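You operate a simulated robot arm through the tools that you are given. There is no shell and no other tool. Be economical: measure what you need, move in short steps, check, and stop when the job is done.

The job below is to be done with a simulated robot arm. You get a single attempt, and the scene is never put back.

JOB
Clamp and lock the yellow casting, brush it, then try NO GO.
Fine: all swarf off with the purple brush, then the orange gauge on the port; both back.
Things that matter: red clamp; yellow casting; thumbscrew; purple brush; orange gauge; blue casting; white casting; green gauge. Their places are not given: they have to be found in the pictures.

It is judged by the outcome, as a careful person would: the job done as asked, and still so three seconds after it is handed in. It fails if anything else is knocked over, pushed out of place, dropped, spilled or broken.

ROBOT AND FRAMES
A 6-joint arm with a two-finger parallel gripper, fixed in place. Base frame: the origin is at the foot of the arm, x ahead of it, y to its left, z up. Units: m, rad, N and s.
With the tool pointing down near the work surface it reaches from about 0.26 to 0.68 m from the base axis. Its first joint turns from -1.152 to 1.152 rad. Payload 2.9 kg.
Tool frame: the origin (TCP) lies between the finger pads and is the grasp point; the fingertips stand 0.03 m ahead of it; z points along the fingers, y is the line along which they close. The gripper opens to 0.11 m. The fingers are 0.02 m wide and 0.01 m thick; the gripper's body (0.048 by 0.112 m) begins 0.055 m behind the TCP.
Orientation is that of the tool frame in the base frame, as [roll, pitch, yaw] about the fixed x, y, z axes, in that order (R = Rz(yaw) Ry(pitch) Rx(roll)). With the fingers straight down and closing along the base's y, the tool's x points along the base's -x, its y along +y and its z along -z.

CONTROLS
- The arm moves only by the tool nudge_tool. Its argument "rows" is a list of rows, each an object (a shift or turn left out is 0, a gripper value left out holds the last) with "xyz": the shift along the tool's x, y, z in units of 250 mm (1.0 is 250 mm), a list of three; "rotation": the turn, a rotation vector about the tool's x, y, z in units of 120 degrees (1.0 is 120 degrees), a list of three; "fingers": the finger opening in m, from 0 to 0.11. In form: [{"xyz": [dx, dy, dz], "rotation": [ax, ay, az], "fingers": fingers}, ...]. A call has 1 to 8 rows; each row is the pose to reach, as a shift and turn from the pose commanded when the call began, along the tool's axes at that moment. A call with a number of a shift or a turn outside -1 to 1 is refused whole. Rows are played at 5 a second. More than 0.05 m and 0.15 rad between two rows, or a gripper value outside its range, and nothing of the call is played. Where a pose cannot be reached the arm comes as near as it can. A force on the tool above 40 N (or 10 N above the force at the start of the call, whichever is more), or a blocked arm, ends the call early, and 0.2 s more pass. Each finger travels about 0.108 m/s and halts on what it meets, pressing with about 21 N; the grip force reading is that of the motor and also rises with nothing between the fingers. The clock runs only during rows and for 0.2 s after the last one: add rows that repeat a pose to give the fingers time. It gives the time, the measured TCP pose, the force on the tool (base axes), the opening and the grip force at its end, in the units of the frame above (readings bear some noise), and new pictures: "views" is both (left out), scene, wrist or none.
- Cameras (640 x 400 px; columns grow to the right, rows downward): "scene" is fixed at [0.0829, 0.4314, 1.4081]; the picture's right is [-0.74, -0.68, 0.00], its down [-0.23, 0.25, -0.94] and it looks along [0.64, -0.69, -0.34] (base axes); focal length 343 px, centre (320, 200). "wrist" rides on the gripper at [0.072, 0.017, -0.103] in the tool frame; the picture's right is [-0.23, 0.97, 0.00], its down [-0.76, -0.18, -0.62] and it looks along [-0.61, -0.14, 0.78] (tool axes); focal length 222 px, centre (320, 200).
- locate(camera, pixels): there is no depth. For up to 12 entries [column, row, z] of the newest picture of that camera ("zoom" is the newest enlarged one), the place [x, y] in the base frame at which the ray of that pixel passes the height z, good to about 0.002 m. No time passes.
- close_up(camera, box): a new picture of the part [left, top, right, bottom] of that camera's present view, enlarged. No time passes.
- finish_job(): hands the job in; it is judged then, once.

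Keep the steps short. Do not move on a guess: measure, check each grasp and each placing, and mend mistakes. In all there are 80 turns and 200 pictures (those below and enlarged ones count). Leave the gripper open and the arm clear of the work at the hand-in unless told otherwise, and finish with a single line.

The tools are called after "Request:" as a command line: name --argument value ..., lists and objects as JSON in quotes. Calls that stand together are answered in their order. nudge_tool: Moves the arm, as the interface text tells. Its arguments: {"type":"object","properties":{"rows":{"type":"array","items":{"type":"object","properties":{"xyz":{"type":"array","items":{"type":"number"}},"rotation":{"type":"array","items":{"type":"number"}},"fingers":{"type":"number"}}}},"views":{"type":"string","enum":["both","scene","wrist","none"]}},"required":["rows"]} The other tools are called the same way: locate (camera, pixels) gives the place at which the rays of pixels pass given heights; close_up (camera, box) takes an enlarged picture of a part of a camera's view; finish_job () hands the job in.

At the start:

```text
clock: 0.0
eef_pos: [0.3469, 0.0896, 1.2581]
tool_rot: [3.14, 0.002, -3.14]
force: [0.1, -0.5, 0.2]
finger_gap: 0.1097
finger_force: 0.0
```

scene: 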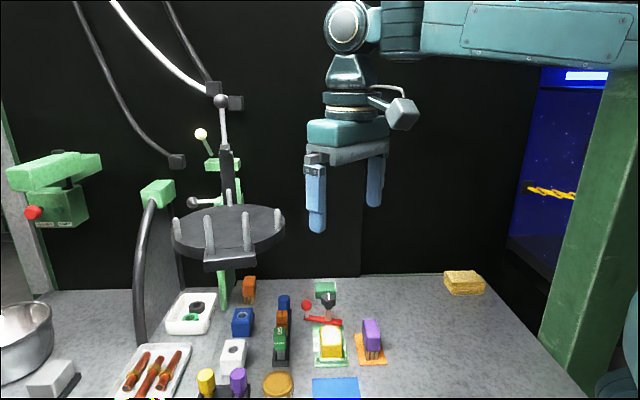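
wrist: 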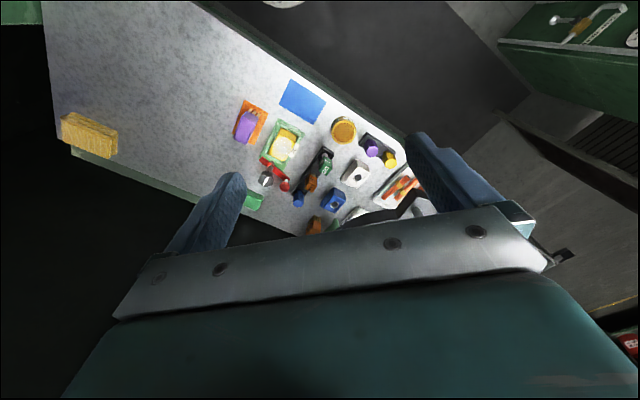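

I'll start by enlarging the work area in both views.

Request:
close_up --camera "scene" --box '[200, 260, 400, 400]'

Request:
close_up --camera "wrist" --box '[220, 70, 430, 240]'

```text
2.86 times, centred on (300, 330) of scene
```

zoom: 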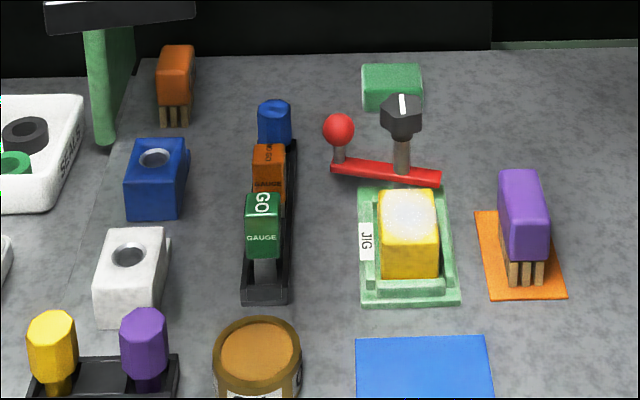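

```text
2.35 times, centred on (325, 155) of wrist
```

zoom: 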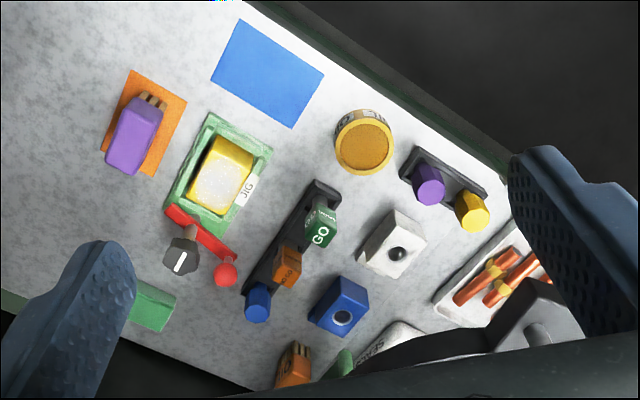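

Next I'll measure the rough places of the main items from the zoomed wrist view and from the scene view.

Request:
locate --camera "zoom" --pixels '[[222, 178, 0.87], [180, 255, 0.89], [225, 274, 0.87], [172, 212, 0.85], [232, 254, 0.85], [130, 145, 0.88], [288, 262, 0.88], [320, 228, 0.88], [258, 300, 0.88], [342, 318, 0.86], [397, 253, 0.86], [145, 120, 0.82]]'

Request:
locate --camera "scene" --pixels '[[331, 335, 0.87], [325, 290, 0.89], [307, 305, 0.87], [341, 322, 0.85], [304, 318, 0.85], [371, 330, 0.88], [282, 315, 0.88], [279, 335, 0.88], [284, 298, 0.88], [331, 360, 0.82], [371, 350, 0.82], [326, 300, 0.87]]'

```text
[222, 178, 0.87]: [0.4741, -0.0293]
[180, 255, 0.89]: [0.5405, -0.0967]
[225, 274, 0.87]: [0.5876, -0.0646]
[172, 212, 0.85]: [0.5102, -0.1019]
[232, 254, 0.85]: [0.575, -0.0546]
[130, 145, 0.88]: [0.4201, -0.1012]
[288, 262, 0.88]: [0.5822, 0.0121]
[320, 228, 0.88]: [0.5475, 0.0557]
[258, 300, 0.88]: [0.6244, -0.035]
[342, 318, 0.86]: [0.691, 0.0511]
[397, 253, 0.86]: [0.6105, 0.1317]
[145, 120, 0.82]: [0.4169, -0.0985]
```

```text
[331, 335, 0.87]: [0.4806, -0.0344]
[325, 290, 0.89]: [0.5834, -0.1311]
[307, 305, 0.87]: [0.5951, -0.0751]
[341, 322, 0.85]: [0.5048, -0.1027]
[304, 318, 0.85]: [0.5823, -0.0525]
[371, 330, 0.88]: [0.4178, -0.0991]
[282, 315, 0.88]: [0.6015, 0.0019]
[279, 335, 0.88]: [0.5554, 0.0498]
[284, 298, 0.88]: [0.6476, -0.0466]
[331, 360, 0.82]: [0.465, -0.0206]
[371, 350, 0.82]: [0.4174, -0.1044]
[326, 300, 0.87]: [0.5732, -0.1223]
```

The casting is near (0.475, -0.03), the brush near (0.418, -0.10) and the clamp near (0.54, -0.08). I'll bring the arm down and sideways to about (0.35, 0.0, 1.06), clear of everything, for a closer look.

Request:
nudge_tool --rows '[{"xyz": [0, -0.06, 0.13]}, {"xyz": [0, -0.12, 0.26]}, {"xyz": [0, -0.18, 0.4]}, {"xyz": [0, -0.24, 0.53]}, {"xyz": [0, -0.3, 0.66]}, {"xyz": [0, -0.36, 0.8]}]'

```text
clock: 1.4
eef_pos: [0.3481, -0.0008, 1.0566]
tool_rot: [-3.142, 0.001, -3.141]
force: [-0.5, 0.5, 0.7]
finger_gap: 0.1099
finger_force: 0.0
```

scene: 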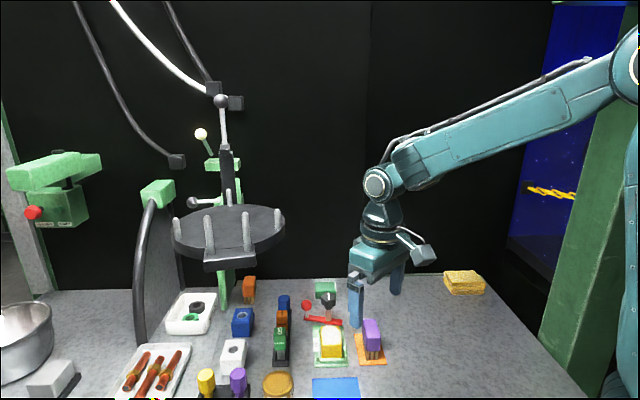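
wrist: 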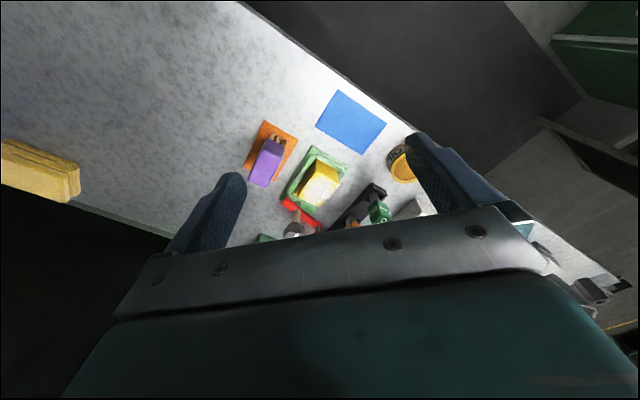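

The gripper hides the clamp in the wrist view because the picture's down direction is +x. I'll move to x about 0.50 at the same height so the clamp and casting show between the fingers.

Request:
nudge_tool --rows '[{"xyz": [-0.16, -0.03, 0]}, {"xyz": [-0.32, -0.06, 0]}, {"xyz": [-0.48, -0.1, 0]}, {"xyz": [-0.64, -0.14, 0]}, {"xyz": [-0.76, -0.16, 0]}]' --views "none"

Request:
close_up --camera "wrist" --box '[200, 40, 440, 220]'

Request:
close_up --camera "scene" --box '[260, 270, 400, 380]'

```text
clock: 2.6
eef_pos: [0.5369, -0.0408, 1.0579]
tool_rot: [-3.141, 0.0, -3.14]
force: [-0.1, 0.4, -0.1]
finger_gap: 0.1101
finger_force: 0.0
```

```text
2.22 times, centred on (320, 130) of wrist
```

zoom: 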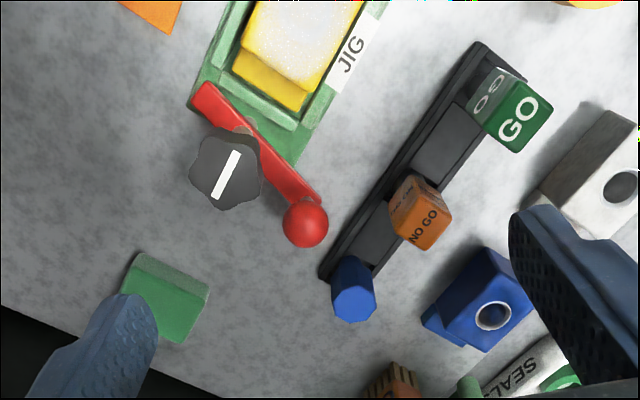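

```text
3.64 times, centred on (330, 325) of scene
```

zoom: 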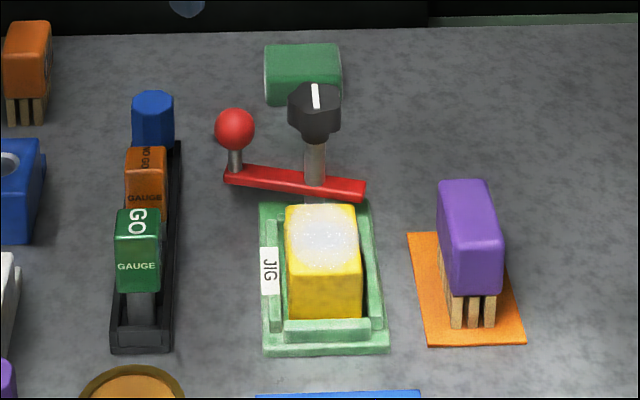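

I'll measure the same points from both views so I can work out their heights.

Request:
locate --camera "zoom" --pixels '[[317, 96, 0.9], [235, 130, 0.9], [364, 190, 0.86], [230, 177, 0.86], [315, 184, 0.86], [325, 240, 0.88], [287, 207, 0.87], [356, 204, 0.87], [361, 268, 0.87], [290, 262, 0.87], [146, 160, 0.88], [138, 220, 0.88]]'

Request:
locate --camera "wrist" --pixels '[[278.6, 118.3, 0.9], [313.7, 139.9, 0.9], [267, 82, 0.86], [317, 131, 0.86], [286, 100, 0.86], [311, 62, 0.88], [307.4, 114, 0.82], [261.4, 87.2, 0.82], [369.5, 143.5, 0.88], [410, 94, 0.88], [335, 175, 0.88]]'

```text
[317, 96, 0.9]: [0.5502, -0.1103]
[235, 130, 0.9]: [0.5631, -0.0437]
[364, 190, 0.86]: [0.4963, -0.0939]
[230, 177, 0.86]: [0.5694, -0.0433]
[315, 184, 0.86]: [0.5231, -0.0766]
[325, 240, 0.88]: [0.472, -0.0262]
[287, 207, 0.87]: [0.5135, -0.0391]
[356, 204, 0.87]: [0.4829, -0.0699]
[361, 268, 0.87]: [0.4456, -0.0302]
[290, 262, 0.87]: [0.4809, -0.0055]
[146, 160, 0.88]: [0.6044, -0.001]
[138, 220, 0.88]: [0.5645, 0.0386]
```

```text
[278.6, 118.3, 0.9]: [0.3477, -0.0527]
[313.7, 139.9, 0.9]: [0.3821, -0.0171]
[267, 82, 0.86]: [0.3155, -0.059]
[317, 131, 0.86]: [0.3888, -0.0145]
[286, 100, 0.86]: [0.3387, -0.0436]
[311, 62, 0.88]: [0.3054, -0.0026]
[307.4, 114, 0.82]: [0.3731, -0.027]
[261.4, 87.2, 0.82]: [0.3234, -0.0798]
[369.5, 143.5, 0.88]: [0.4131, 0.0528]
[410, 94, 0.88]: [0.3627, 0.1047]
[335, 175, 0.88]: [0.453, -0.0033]
```

That locate used an older wrist picture. Correcting for the shift gives:
- Ball: about (0.578, -0.059, 0.884)
- Thumbscrew: about (0.530, -0.087), top at z 0.92
- Bar top: z about 0.85
- Casting centre: about (0.492, -0.049)

I'll move to about (0.56, -0.08, 0.99), still above everything, for a fresh and closer wrist view.

Request:
nudge_tool --rows '[{"xyz": [-0.06, -0.1, 0.12]}, {"xyz": [-0.12, -0.16, 0.24]}, {"xyz": [-0.12, -0.16, 0.24]}]' --views "wrist"

Request:
close_up --camera "wrist" --box '[220, 0, 460, 150]'

```text
clock: 3.4
eef_pos: [0.5668, -0.0809, 0.997]
tool_rot: [3.142, 0.001, -3.141]
force: [-0.5, -0.3, -0.2]
finger_gap: 0.1101
finger_force: 0.0
```

wrist: 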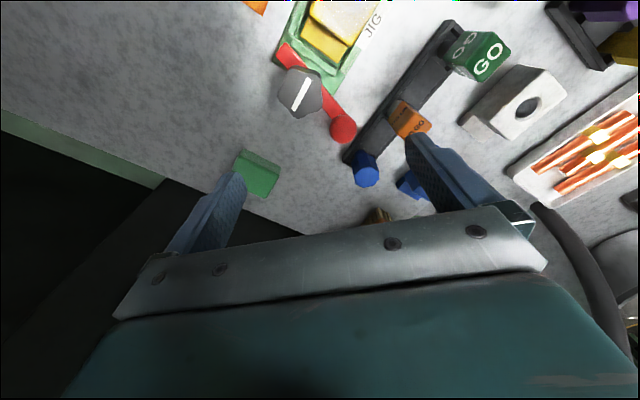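

```text
2.67 times, centred on (340, 75) of wrist
```

zoom: 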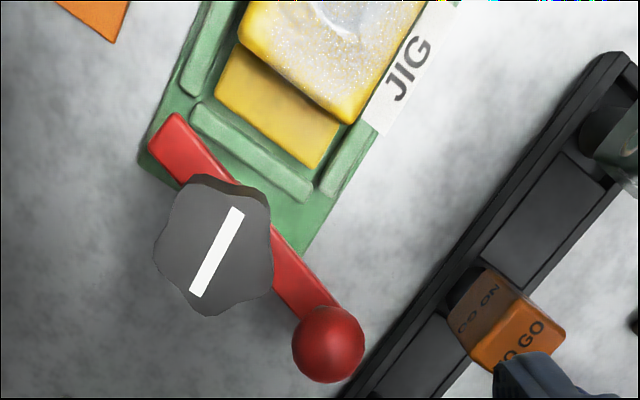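

The casting's ledge faces the clamp, so the bar's short end has to swing clockwise (seen from above) onto it. That means the ball goes toward -y. I'll measure the angles precisely, and also the green block, which is a possible obstacle.

Request:
locate --camera "zoom" --pixels '[[216, 95, 0.845], [319, 168, 0.845], [243, 48, 0.845], [350, 122, 0.856], [240, 30, 0.856], [328, 345, 0.884], [160, 132, 0.85], [216, 253, 0.92], [238, 210, 0.92], [195, 295, 0.92], [175, 113, 0.85], [148, 150, 0.85]]'

Request:
locate --camera "wrist" --pixels '[[242, 150, 0.84], [234, 178, 0.84], [271, 197, 0.84], [280, 167, 0.84]]'

Request:
close_up --camera "scene" --box '[280, 270, 380, 370]'

```text
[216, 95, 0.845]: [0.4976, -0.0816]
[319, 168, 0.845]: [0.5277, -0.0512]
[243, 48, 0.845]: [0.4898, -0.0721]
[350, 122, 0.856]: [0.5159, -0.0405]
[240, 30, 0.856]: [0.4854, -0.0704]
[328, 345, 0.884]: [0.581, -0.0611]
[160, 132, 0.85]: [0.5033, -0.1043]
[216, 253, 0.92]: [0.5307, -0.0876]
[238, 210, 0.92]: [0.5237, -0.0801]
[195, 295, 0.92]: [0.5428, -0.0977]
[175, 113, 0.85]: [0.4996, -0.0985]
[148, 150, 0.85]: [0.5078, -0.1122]
```

```text
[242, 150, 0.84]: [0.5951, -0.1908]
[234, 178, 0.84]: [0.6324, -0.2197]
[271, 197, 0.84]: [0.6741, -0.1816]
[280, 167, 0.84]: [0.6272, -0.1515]
```

```text
4.00 times, centred on (330, 320) of scene
```

zoom: 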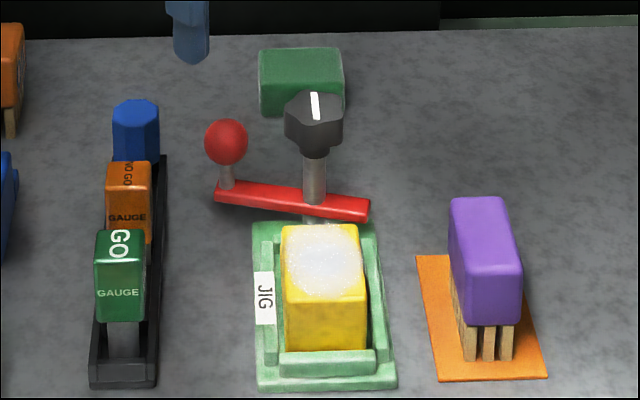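

The geometry is clear. The bar points at about 30° and the short end must face about 135°, so it turns about 75° clockwise. The green block is far enough away. I'll place the gripper over the ball at about (0.579, -0.060), yawed +30° so the fingers straddle the ball along its arc, and narrow the opening to 0.045.

Request:
nudge_tool --rows '[{"xyz": [-0.012, 0.02, 0], "rotation": [0, 0, -0.065], "fingers": 0.045}, {"xyz": [-0.025, 0.04, 0], "rotation": [0, 0, -0.13], "fingers": 0.045}, {"xyz": [-0.037, 0.06, 0.0], "rotation": [0, 0, -0.195], "fingers": 0.045}, {"xyz": [-0.049, 0.084, 0.08], "rotation": [0, 0, -0.25], "fingers": 0.045}, {"xyz": [-0.049, 0.084, 0.16], "rotation": [0, 0, -0.25], "fingers": 0.045}, {"xyz": [-0.049, 0.084, 0.16], "rotation": [0, 0, -0.25], "fingers": 0.045}]'

Request:
close_up --camera "wrist" --box '[220, 60, 420, 220]'

```text
clock: 4.8
eef_pos: [0.5785, -0.0592, 0.9567]
tool_rot: [-3.141, -0.001, -2.618]
force: [0.1, 0.2, -0.3]
finger_gap: 0.0451
finger_force: 0.1
```

scene: 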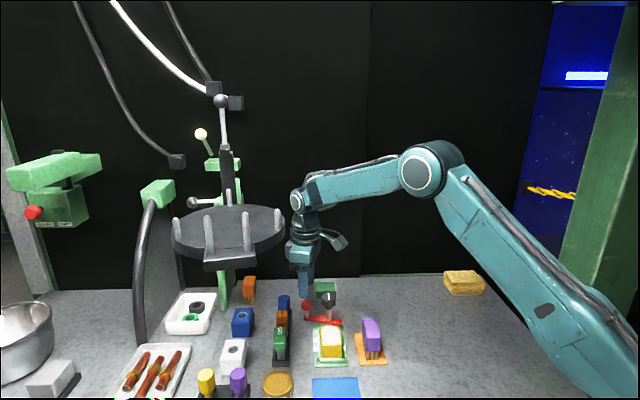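
wrist: 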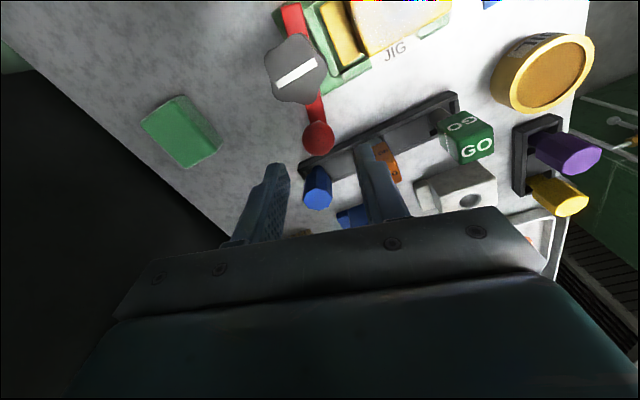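

```text
2.50 times, centred on (320, 140) of wrist
```

zoom: 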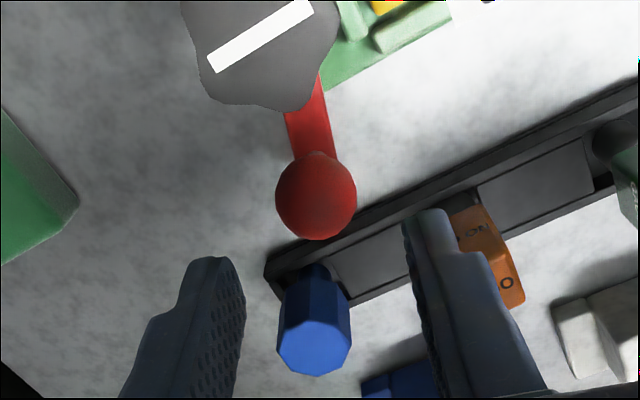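

The ball shows between the fingers at (319, 137). I'll check where it is at z 0.884 before going down.

Request:
locate --camera "wrist" --pixels '[[318.5, 138, 0.884], [295, 70, 0.92], [317, 190, 0.885], [296, 83, 0.9], [277, 72, 0.92], [314, 65, 0.92]]'

```text
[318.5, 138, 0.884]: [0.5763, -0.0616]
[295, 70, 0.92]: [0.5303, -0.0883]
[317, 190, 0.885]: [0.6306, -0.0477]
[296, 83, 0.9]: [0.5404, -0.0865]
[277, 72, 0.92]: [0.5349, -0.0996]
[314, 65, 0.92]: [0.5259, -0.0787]
```

The ball is at (0.5765, -0.061) and the knob axis at (0.530, -0.088). I'll go down to TCP z about 0.890, with the tips at 0.860 above the bar, and then close loosely to 0.026.

Request:
nudge_tool --rows '[{"xyz": [0.011, -0.003, 0.13], "rotation": [0, 0, 0]}, {"xyz": [0.011, -0.003, 0.268]}, {"xyz": [0.011, -0.003, 0.268], "fingers": 0.024}, {"xyz": [0.011, -0.003, 0.268], "fingers": 0.024}]'

Request:
close_up --camera "wrist" --box '[220, 60, 420, 220]'

Request:
close_up --camera "scene" --box '[270, 250, 370, 350]'

```text
clock: 5.8
eef_pos: [0.5759, -0.0628, 0.8903]
tool_rot: [-3.141, -0.001, -2.619]
force: [1.6, -6.4, -1.2]
finger_gap: 0.0271
finger_force: 44.7
```

scene: 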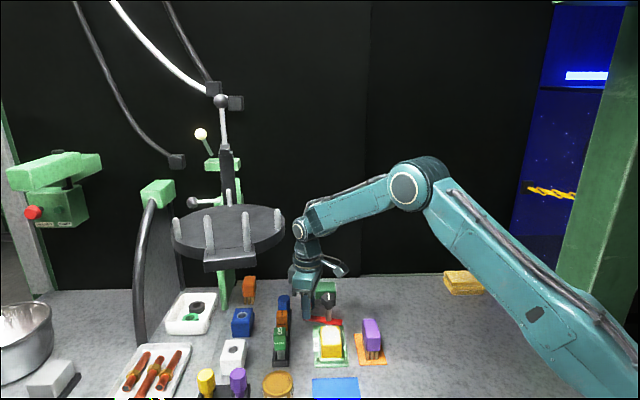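
wrist: 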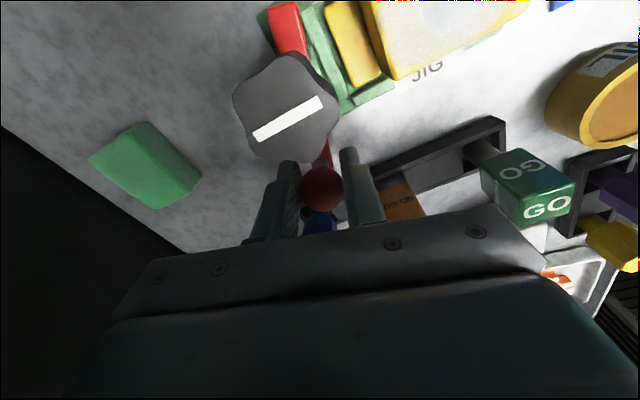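

```text
2.50 times, centred on (320, 140) of wrist
```

zoom: 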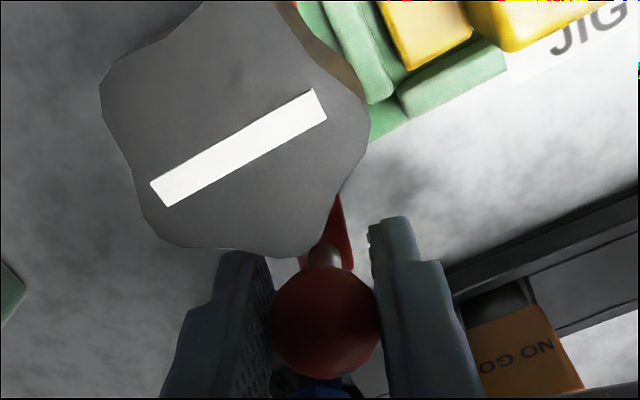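

```text
4.00 times, centred on (320, 300) of scene
```

zoom: 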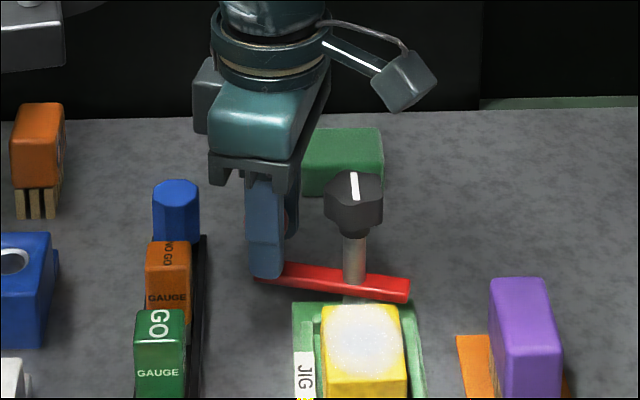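

The ball is held (gap 0.027). I'll swing it along its arc about the pivot, 40° clockwise first in 8° steps, turning the tool with it.

Request:
nudge_tool --rows '[{"xyz": [0.002, -0.0292, 0], "rotation": [0, 0, 0.0667]}, {"xyz": [0.0081, -0.0578, 0], "rotation": [0, 0, 0.1333]}, {"xyz": [0.0181, -0.0853, 0], "rotation": [0, 0, 0.2]}, {"xyz": [0.0318, -0.1111, 0], "rotation": [0, 0, 0.2667]}, {"xyz": [0.049, -0.1347, 0], "rotation": [0, 0, 0.3333]}]' --views "wrist"

Request:
close_up --camera "scene" --box '[270, 250, 370, 350]'

```text
clock: 7.0
eef_pos: [0.5827, -0.0954, 0.8909]
tool_rot: [-3.14, -0.003, 2.966]
force: [-7.9, 8.6, -0.6]
finger_gap: 0.0274
finger_force: 44.7
```

wrist: 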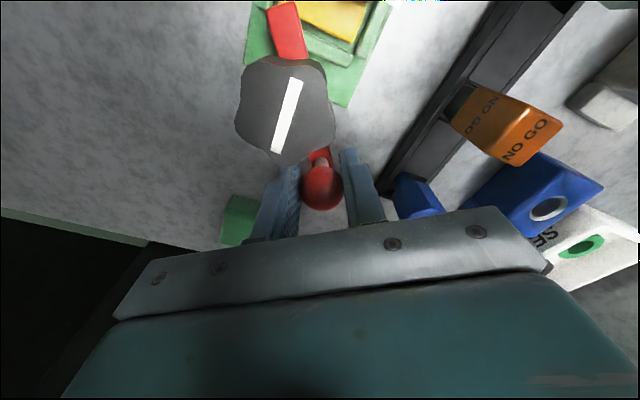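

```text
4.00 times, centred on (320, 300) of scene
```

zoom: 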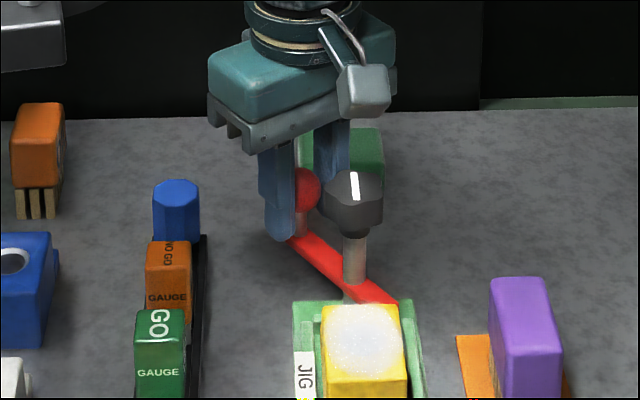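

The bar is swinging well. The ball is now at about -8° with the limit at -45°, so I'll go the remaining 37°.

Request:
nudge_tool --rows '[{"xyz": [0.0021, -0.0296, 0], "rotation": [0, 0, 0.0667]}, {"xyz": [0.0082, -0.0587, 0], "rotation": [0, 0, 0.1333]}, {"xyz": [0.0184, -0.0866, 0], "rotation": [0, 0, 0.2]}, {"xyz": [0.0323, -0.1128, 0], "rotation": [0, 0, 0.2667]}, {"xyz": [0.0429, -0.1281, 0], "rotation": [0, 0, 0.3083]}]' --views "wrist"

Request:
close_up --camera "scene" --box '[270, 250, 370, 350]'

Request:
close_up --camera "wrist" --box '[220, 0, 420, 160]'

```text
clock: 8.2
eef_pos: [0.5687, -0.1231, 0.89]
tool_rot: [3.137, 0.001, 2.327]
force: [10.7, 22.2, -6.2]
finger_gap: 0.0273
finger_force: 45.4
```

wrist: 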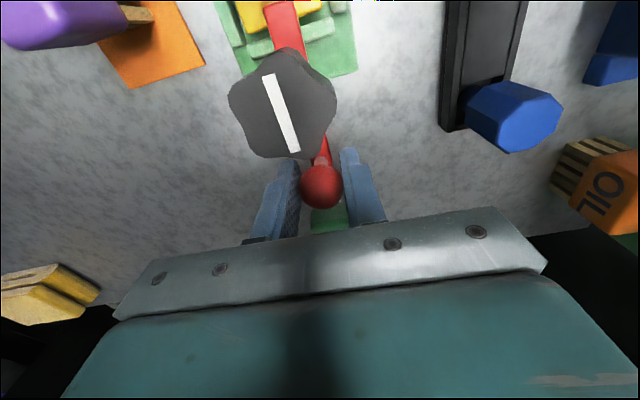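

```text
4.00 times, centred on (320, 300) of scene
```

zoom: 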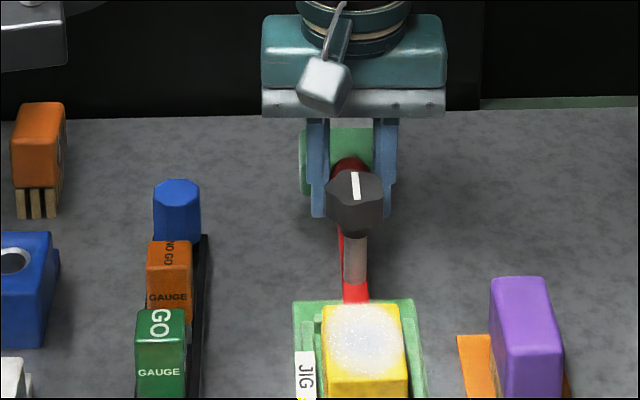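

```text
2.50 times, centred on (320, 80) of wrist
```

zoom: 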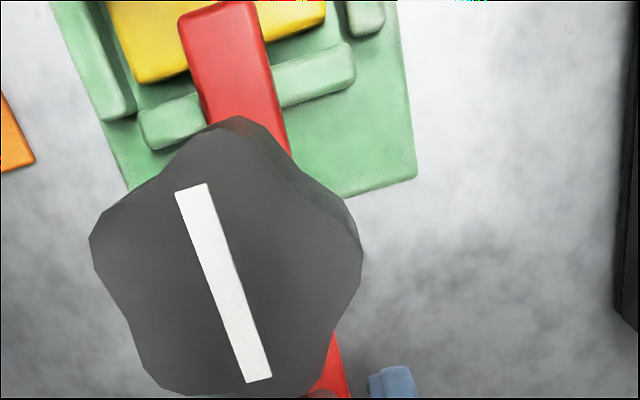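

The bar lies over the casting ledge in line with the jig, and the force (22 N) suggests it has reached its stop. I'll open the fingers, rise straight up and check.

Request:
nudge_tool --rows '[{"fingers": 0.05}, {"fingers": 0.05}, {"xyz": [0, 0, -0.12]}, {"xyz": [0, 0, -0.24]}, {"xyz": [0, 0, -0.38]}]' --views "wrist"

Request:
close_up --camera "wrist" --box '[220, 0, 420, 160]'

Request:
close_up --camera "scene" --box '[270, 260, 370, 360]'

```text
clock: 9.4
eef_pos: [0.5677, -0.1268, 0.9855]
tool_rot: [-3.141, -0.001, 2.321]
force: [1.0, 0.4, 0.1]
finger_gap: 0.0503
finger_force: 0.0
```

wrist: 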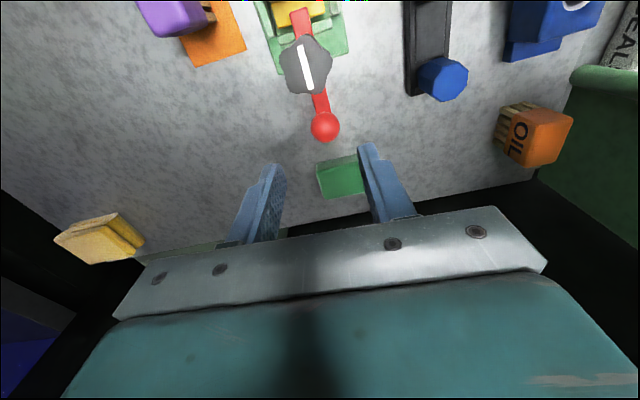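

```text
2.50 times, centred on (320, 80) of wrist
```

zoom: 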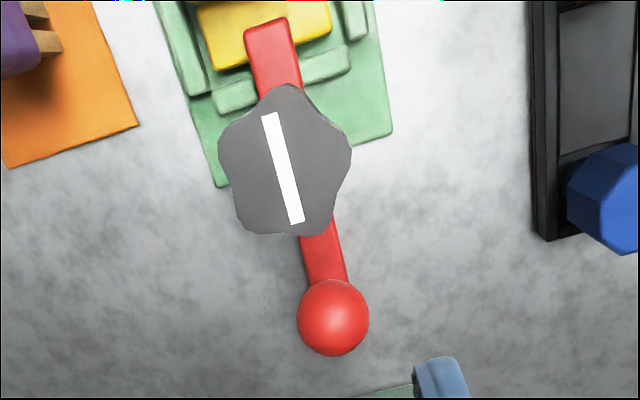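

```text
4.00 times, centred on (320, 310) of scene
```

zoom: 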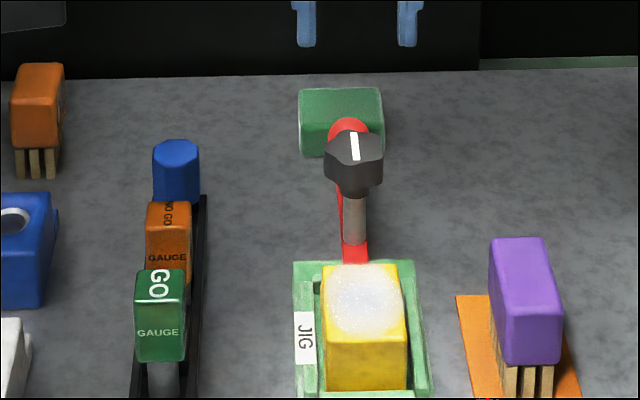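

The clamp is in line and rests on the ledge. I'll measure the knob and ball.

Request:
locate --camera "wrist" --pixels '[[306, 66, 0.92], [324, 127, 0.884], [299, 47, 0.92], [311, 88, 0.92], [279, 64, 0.915], [332, 61, 0.915]]'

```text
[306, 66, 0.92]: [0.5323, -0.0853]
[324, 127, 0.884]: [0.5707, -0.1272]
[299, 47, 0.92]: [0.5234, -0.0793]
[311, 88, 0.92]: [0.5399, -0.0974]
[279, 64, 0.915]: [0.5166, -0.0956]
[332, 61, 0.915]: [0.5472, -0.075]
```

The knob centre is at about (0.531, -0.087) and its diameter is about 0.037. I'll go above it at this height, turning the tool to yaw +10° so it has room for a long clockwise turn with the fingers clear of the ball.

Request:
nudge_tool --rows '[{"xyz": [0.03, 0, 0], "rotation": [0, 0, -0.068]}, {"xyz": [0.06, 0, 0], "rotation": [0, 0, -0.136]}, {"xyz": [0.09, 0, 0], "rotation": [0, 0, -0.204]}, {"xyz": [0.12, 0, 0], "rotation": [0, 0, -0.272]}, {"xyz": [0.15, 0, 0], "rotation": [0, 0, -0.34]}, {"xyz": [0.18, 0, 0], "rotation": [0, 0, -0.408]}, {"xyz": [0.2165, 0.001, 0], "rotation": [0, 0, -0.475], "fingers": 0.055}, {"xyz": [0.2165, 0.001, 0], "rotation": [0, 0, -0.475], "fingers": 0.055}]' --views "wrist"

Request:
close_up --camera "wrist" --box '[220, 60, 420, 220]'

```text
clock: 11.2
eef_pos: [0.531, -0.0862, 0.9867]
tool_rot: [3.141, 0.0, -2.966]
force: [0.3, 0.1, 1.1]
finger_gap: 0.0549
finger_force: 0.0
```

wrist: 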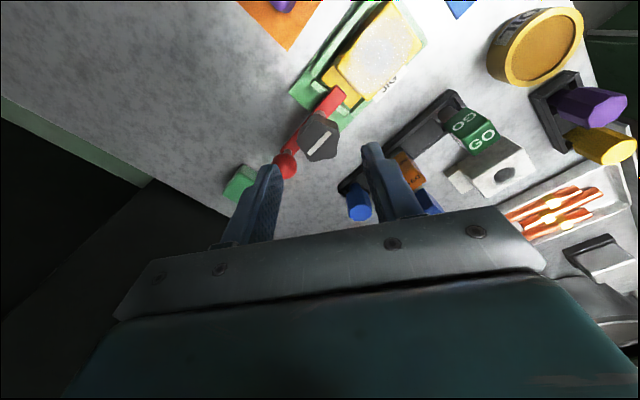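

```text
2.50 times, centred on (320, 140) of wrist
```

zoom: 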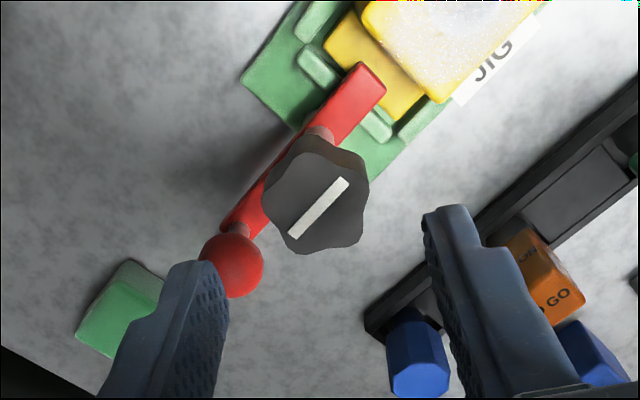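

The knob sits centred between the fingers at (320, 143). I'll go down to TCP z about 0.920 with the tips at 0.890, and close on it.

Request:
nudge_tool --rows '[{"xyz": [0, -0.003, 0.13]}, {"xyz": [0, -0.003, 0.266]}, {"xyz": [0, -0.003, 0.266], "fingers": 0.02}, {"xyz": [0, -0.003, 0.266], "fingers": 0.02}]' --views "wrist"

Request:
close_up --camera "scene" --box '[270, 260, 370, 360]'

```text
clock: 12.2
eef_pos: [0.5302, -0.0891, 0.9182]
tool_rot: [3.141, 0.0, -2.967]
force: [-1.0, 1.3, -1.2]
finger_gap: 0.0352
finger_force: 45.2
```

wrist: 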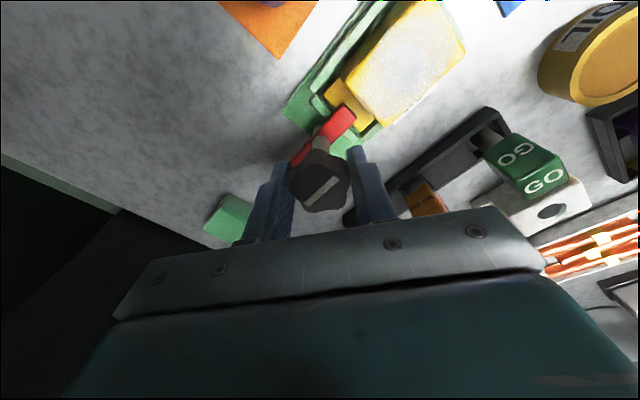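

```text
4.00 times, centred on (320, 310) of scene
```

zoom: 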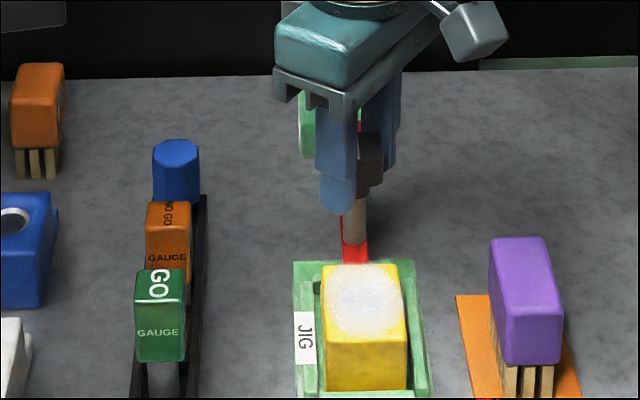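

The knob is gripped at 0.035. I'll turn it clockwise seen from above (tightening), 56° to begin with.

Request:
nudge_tool --rows '[{"rotation": [0, 0, 0.0667]}, {"rotation": [0, 0, 0.1333]}, {"rotation": [0, 0, 0.2]}, {"rotation": [0, 0, 0.2667]}, {"rotation": [0, 0, 0.3333]}, {"rotation": [0, 0, 0.4]}, {"rotation": [0, 0, 0.4667]}]' --views "wrist"

Request:
close_up --camera "scene" --box '[270, 260, 370, 360]'

```text
clock: 13.8
eef_pos: [0.5316, -0.0846, 0.9196]
tool_rot: [3.141, -0.001, 2.34]
force: [13.2, 17.3, -17.1]
finger_gap: 0.0356
finger_force: 45.2
```

wrist: 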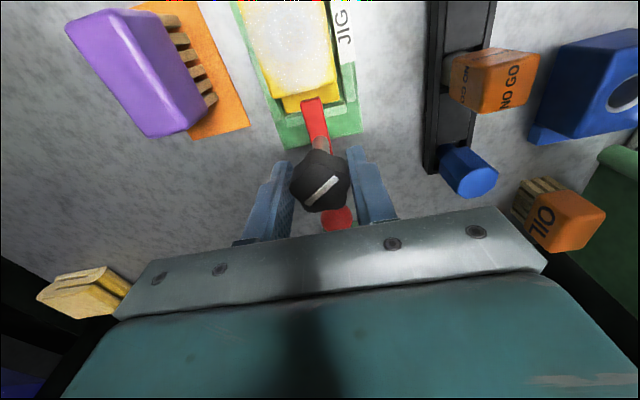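

```text
4.00 times, centred on (320, 310) of scene
```

zoom: 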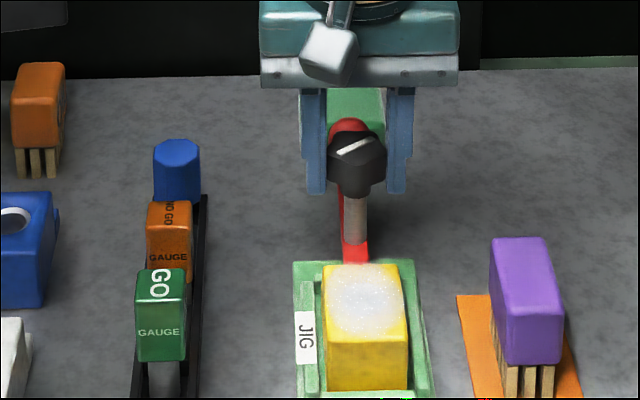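

The mark turned with the knob by about 55°. There is some side load, so I'll regrip to relax it and then turn about 40° more.

Request:
nudge_tool --rows '[{"fingers": 0.045}, {"fingers": 0.02}, {"fingers": 0.02}, {"rotation": [0, 0, 0.0667]}, {"rotation": [0, 0, 0.1333]}, {"rotation": [0, 0, 0.2]}, {"rotation": [0, 0, 0.2667]}, {"rotation": [0, 0, 0.3]}]' --views "wrist"

Request:
close_up --camera "scene" --box '[270, 260, 370, 360]'

```text
clock: 15.6
eef_pos: [0.5338, -0.0869, 0.9208]
tool_rot: [3.136, 0.002, 1.711]
force: [24.4, 16.1, 7.3]
finger_gap: 0.0355
finger_force: 45.1
```

wrist: 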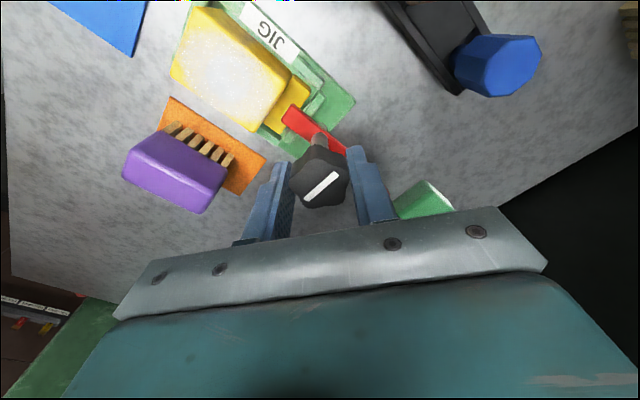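

```text
4.00 times, centred on (320, 310) of scene
```

zoom: 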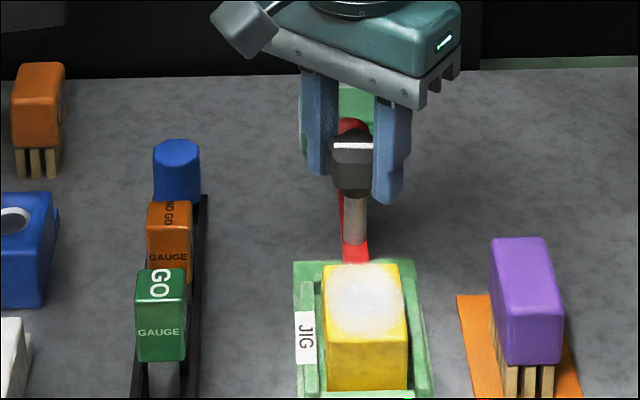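

The mark is now crosswise, about 92° turned. To feel whether it's snug, I'll try a little more: regrip, then 16° further.

Request:
nudge_tool --rows '[{"fingers": 0.045}, {"fingers": 0.02}, {"fingers": 0.02}, {"rotation": [0, 0, 0.0667]}, {"rotation": [0, 0, 0.1333]}, {"rotation": [0, 0, 0.1333]}]' --views "wrist"

Request:
close_up --camera "scene" --box '[270, 260, 370, 360]'

```text
clock: 16.5
eef_pos: [0.5338, -0.0888, 0.9193]
tool_rot: [3.133, 0.003, 1.69]
force: [8.3, -0.4, -5.3]
finger_gap: 0.0352
finger_force: 45.2
stopped in row 4: the force on the tool passed its limit (the readings are from after the stop); the commanded pose is now the measured one
```

wrist: 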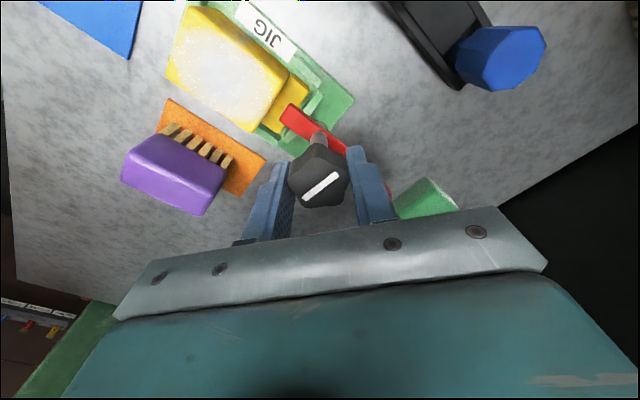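

```text
4.00 times, centred on (320, 310) of scene
```

zoom: 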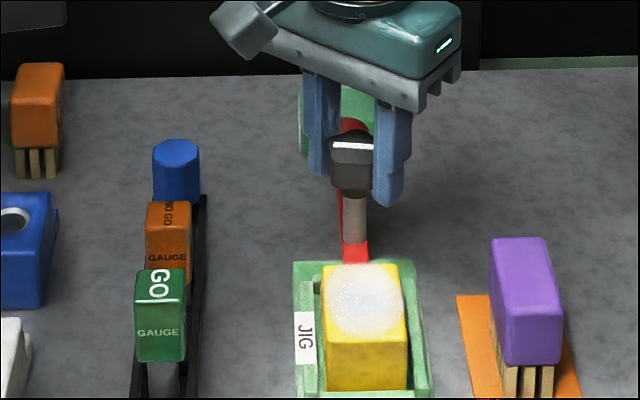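

It won't turn further: the force limit tripped and the mark didn't move. The thumbscrew is locked. I'll open, rise straight up and look.

Request:
nudge_tool --rows '[{"fingers": 0.055}, {"fingers": 0.055}, {"xyz": [0, 0, -0.15]}, {"xyz": [0, 0, -0.3]}, {"xyz": [0, 0, -0.45]}]' --views "wrist"

Request:
close_up --camera "wrist" --box '[120, 0, 380, 170]'

Request:
close_up --camera "scene" --box '[300, 280, 400, 380]'

```text
clock: 17.7
eef_pos: [0.5308, -0.0872, 1.0323]
tool_rot: [3.135, 0.002, 1.689]
force: [0.6, -0.2, 0.8]
finger_gap: 0.055
finger_force: 0.1
```

wrist: 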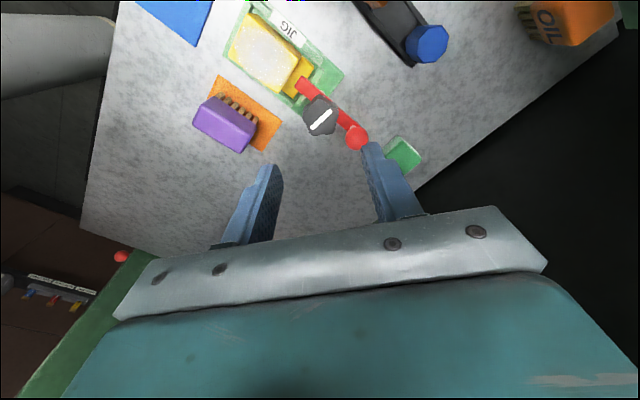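

```text
2.35 times, centred on (250, 85) of wrist
```

zoom: 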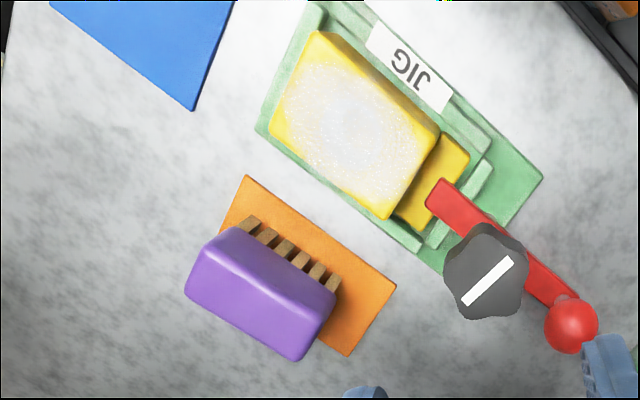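

```text
4.00 times, centred on (350, 330) of scene
```

zoom: 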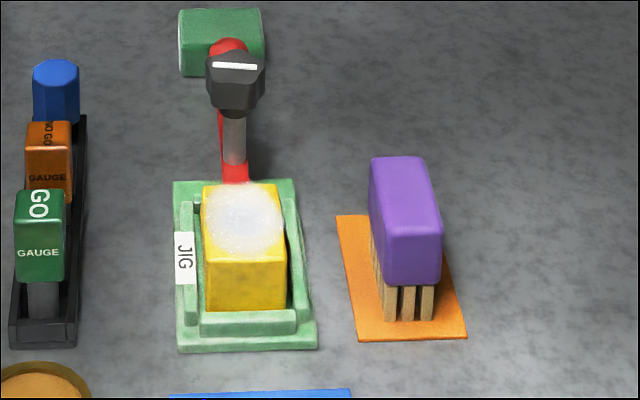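

The brush is a purple block on bristles, with its long axis along the orange mat. I'll measure its top and the mat from both views.

Request:
locate --camera "zoom" --pixels '[[371, 160, 0.88], [424, 158, 0.88], [441, 232, 0.88], [386, 236, 0.88], [336, 216, 0.82], [434, 216, 0.82], [467, 336, 0.82], [359, 342, 0.82], [392, 318, 0.82], [428, 320, 0.82], [388, 284, 0.84], [440, 284, 0.84]]'

Request:
locate --camera "wrist" --pixels '[[211, 97, 0.88], [256, 124, 0.88], [241.5, 153, 0.88], [193.4, 124.6, 0.88], [219, 75, 0.82], [282, 121, 0.82], [262, 151, 0.82]]'

```text
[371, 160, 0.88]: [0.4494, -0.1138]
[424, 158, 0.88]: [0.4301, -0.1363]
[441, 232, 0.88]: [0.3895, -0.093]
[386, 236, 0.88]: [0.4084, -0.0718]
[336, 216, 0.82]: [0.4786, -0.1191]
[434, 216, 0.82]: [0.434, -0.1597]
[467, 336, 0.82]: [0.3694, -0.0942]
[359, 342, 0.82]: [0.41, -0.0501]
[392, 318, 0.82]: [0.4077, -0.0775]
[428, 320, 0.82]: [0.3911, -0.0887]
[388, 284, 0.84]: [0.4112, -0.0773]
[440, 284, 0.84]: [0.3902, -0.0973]
```

```text
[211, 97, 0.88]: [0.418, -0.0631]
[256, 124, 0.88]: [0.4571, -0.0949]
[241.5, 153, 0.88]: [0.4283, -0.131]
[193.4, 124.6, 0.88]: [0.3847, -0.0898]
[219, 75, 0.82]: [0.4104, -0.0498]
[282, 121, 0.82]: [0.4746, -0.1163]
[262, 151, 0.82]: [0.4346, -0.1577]
```

Brush: centre about (0.421, -0.102), top z about 0.88, long axis at -45°. Now I'll measure the casting's top face from both views.

Request:
locate --camera "wrist" --pixels '[[249.1, 13.5, 0.86], [301, 58.6, 0.86], [278.9, 92.7, 0.86], [229.6, 53.1, 0.86]]'

Request:
locate --camera "zoom" --pixels '[[203, 187, 0.86], [275, 183, 0.86], [286, 257, 0.86], [206, 261, 0.86], [246, 216, 0.86]]'

```text
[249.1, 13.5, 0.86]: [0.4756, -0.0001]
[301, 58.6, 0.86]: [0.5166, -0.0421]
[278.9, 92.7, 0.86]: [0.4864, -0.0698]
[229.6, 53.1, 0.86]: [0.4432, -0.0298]
```

```text
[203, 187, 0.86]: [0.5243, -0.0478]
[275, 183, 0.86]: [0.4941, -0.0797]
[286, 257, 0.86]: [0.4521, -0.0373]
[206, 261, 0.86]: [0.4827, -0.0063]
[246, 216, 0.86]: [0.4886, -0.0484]
```

Triangulated, the casting top is centred at about (0.482, -0.035), z about 0.869, and is 0.058 × 0.042. Next I'll go above the brush at (0.4215, -0.102) with yaw 135° so the fingers close across its width.

Request:
nudge_tool --rows '[{"xyz": [0, -0.09, 0], "rotation": [0, 0, -0.0636], "fingers": 0.07}, {"xyz": [-0.003, -0.18, 0], "rotation": [0, 0, -0.127]}, {"xyz": [-0.005, -0.27, 0], "rotation": [0, 0, -0.191]}, {"xyz": [-0.006, -0.36, 0], "rotation": [0, 0, -0.254]}, {"xyz": [-0.007, -0.441, 0], "rotation": [0, 0, -0.318]}, {"xyz": [-0.007, -0.441, 0.14], "rotation": [0, 0, -0.318]}, {"xyz": [-0.007, -0.441, 0.28], "rotation": [0, 0, -0.318]}, {"xyz": [-0.007, -0.441, 0.28], "rotation": [0, 0, -0.318]}]' --views "both"

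Request:
close_up --camera "wrist" --box '[220, 60, 420, 220]'

```text
clock: 19.5
eef_pos: [0.4226, -0.1015, 0.9612]
tool_rot: [3.137, 0.008, 2.355]
force: [0.5, -0.6, 0.6]
finger_gap: 0.0699
finger_force: 0.1
```

scene: 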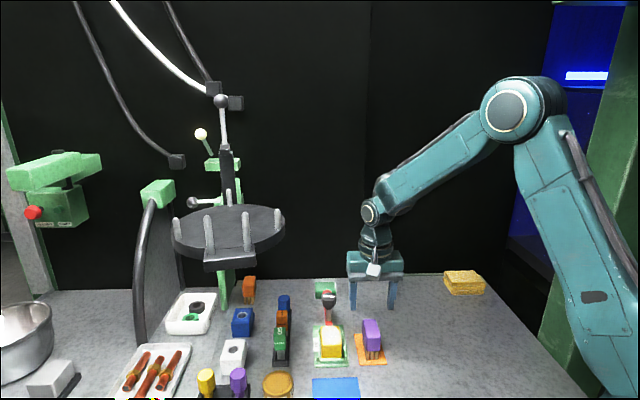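
wrist: 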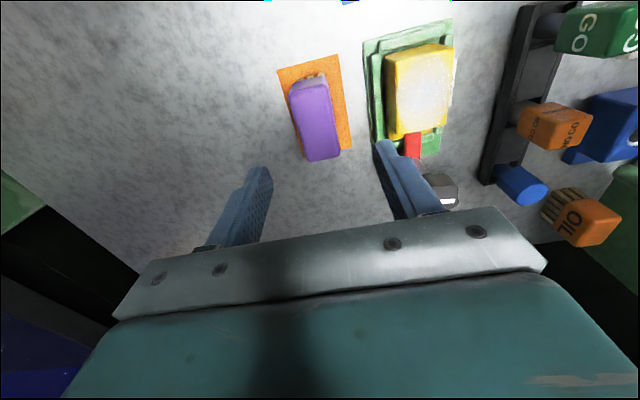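

```text
2.50 times, centred on (320, 140) of wrist
```

zoom: 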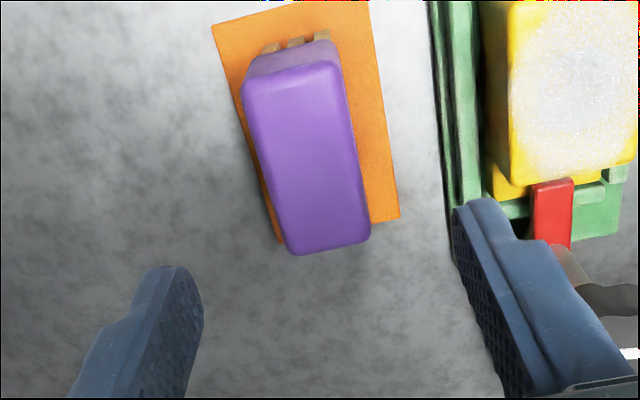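

I'll measure the brush's top corners from here.

Request:
locate --camera "zoom" --pixels '[[246, 88, 0.885], [338, 70, 0.885], [369, 240, 0.885], [292, 253, 0.885], [213, 28, 0.821], [367, 0, 0.821], [399, 217, 0.821], [500, 170, 0.869], [640, 160, 0.869]]'

Request:
locate --camera "scene" --pixels '[[362.7, 320, 0.885], [375.9, 319.5, 0.885], [380.2, 338, 0.885], [366.5, 339, 0.885]]'

```text
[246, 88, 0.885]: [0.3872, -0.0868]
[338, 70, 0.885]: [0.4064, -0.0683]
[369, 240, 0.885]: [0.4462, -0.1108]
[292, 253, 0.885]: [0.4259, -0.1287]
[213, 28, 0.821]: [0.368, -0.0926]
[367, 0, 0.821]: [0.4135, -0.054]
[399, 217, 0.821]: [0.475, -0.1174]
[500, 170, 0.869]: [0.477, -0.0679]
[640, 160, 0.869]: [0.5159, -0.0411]
```

```text
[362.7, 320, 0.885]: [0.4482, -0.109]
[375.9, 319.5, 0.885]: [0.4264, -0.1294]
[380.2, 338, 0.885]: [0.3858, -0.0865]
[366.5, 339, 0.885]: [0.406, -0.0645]
```

Both views agree at z 0.885. The brush is centred at (0.4165, -0.098) with its top at 0.885. I'll shift, go down to TCP z 0.876 with the opening at 0.05, and close.

Request:
nudge_tool --rows '[{"xyz": [0.027, -0.007, 0], "fingers": 0.055}, {"xyz": [0.027, -0.007, 0.11], "fingers": 0.055}, {"xyz": [0.027, -0.007, 0.22]}, {"xyz": [0.027, -0.007, 0.341]}, {"xyz": [0.027, -0.007, 0.341], "fingers": 0.015}, {"xyz": [0.027, -0.007, 0.341], "fingers": 0.015}]' --views "both"

Request:
close_up --camera "scene" --box '[310, 280, 410, 380]'

```text
clock: 20.9
eef_pos: [0.4176, -0.0992, 0.8761]
tool_rot: [3.139, 0.007, 2.354]
force: [-0.4, 0.2, 0.2]
finger_gap: 0.0317
finger_force: 20.4
```

scene: 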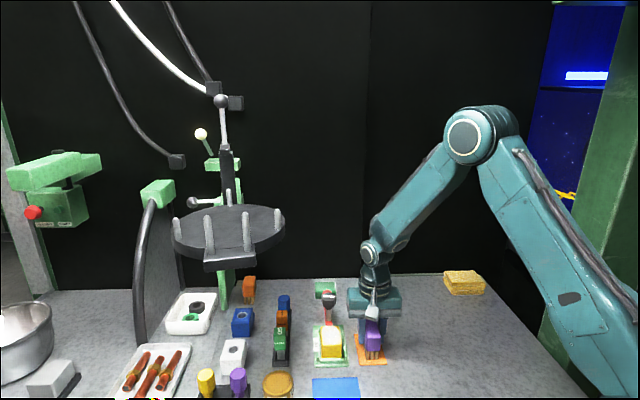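
wrist: 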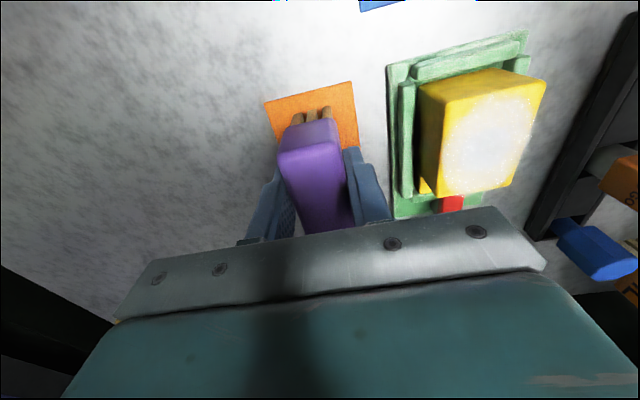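

```text
4.00 times, centred on (360, 330) of scene
```

zoom: 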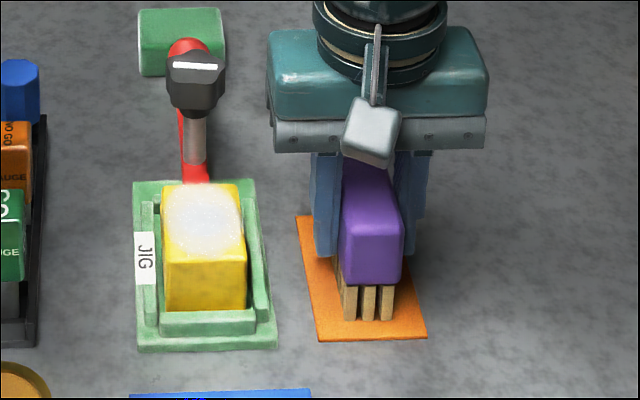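

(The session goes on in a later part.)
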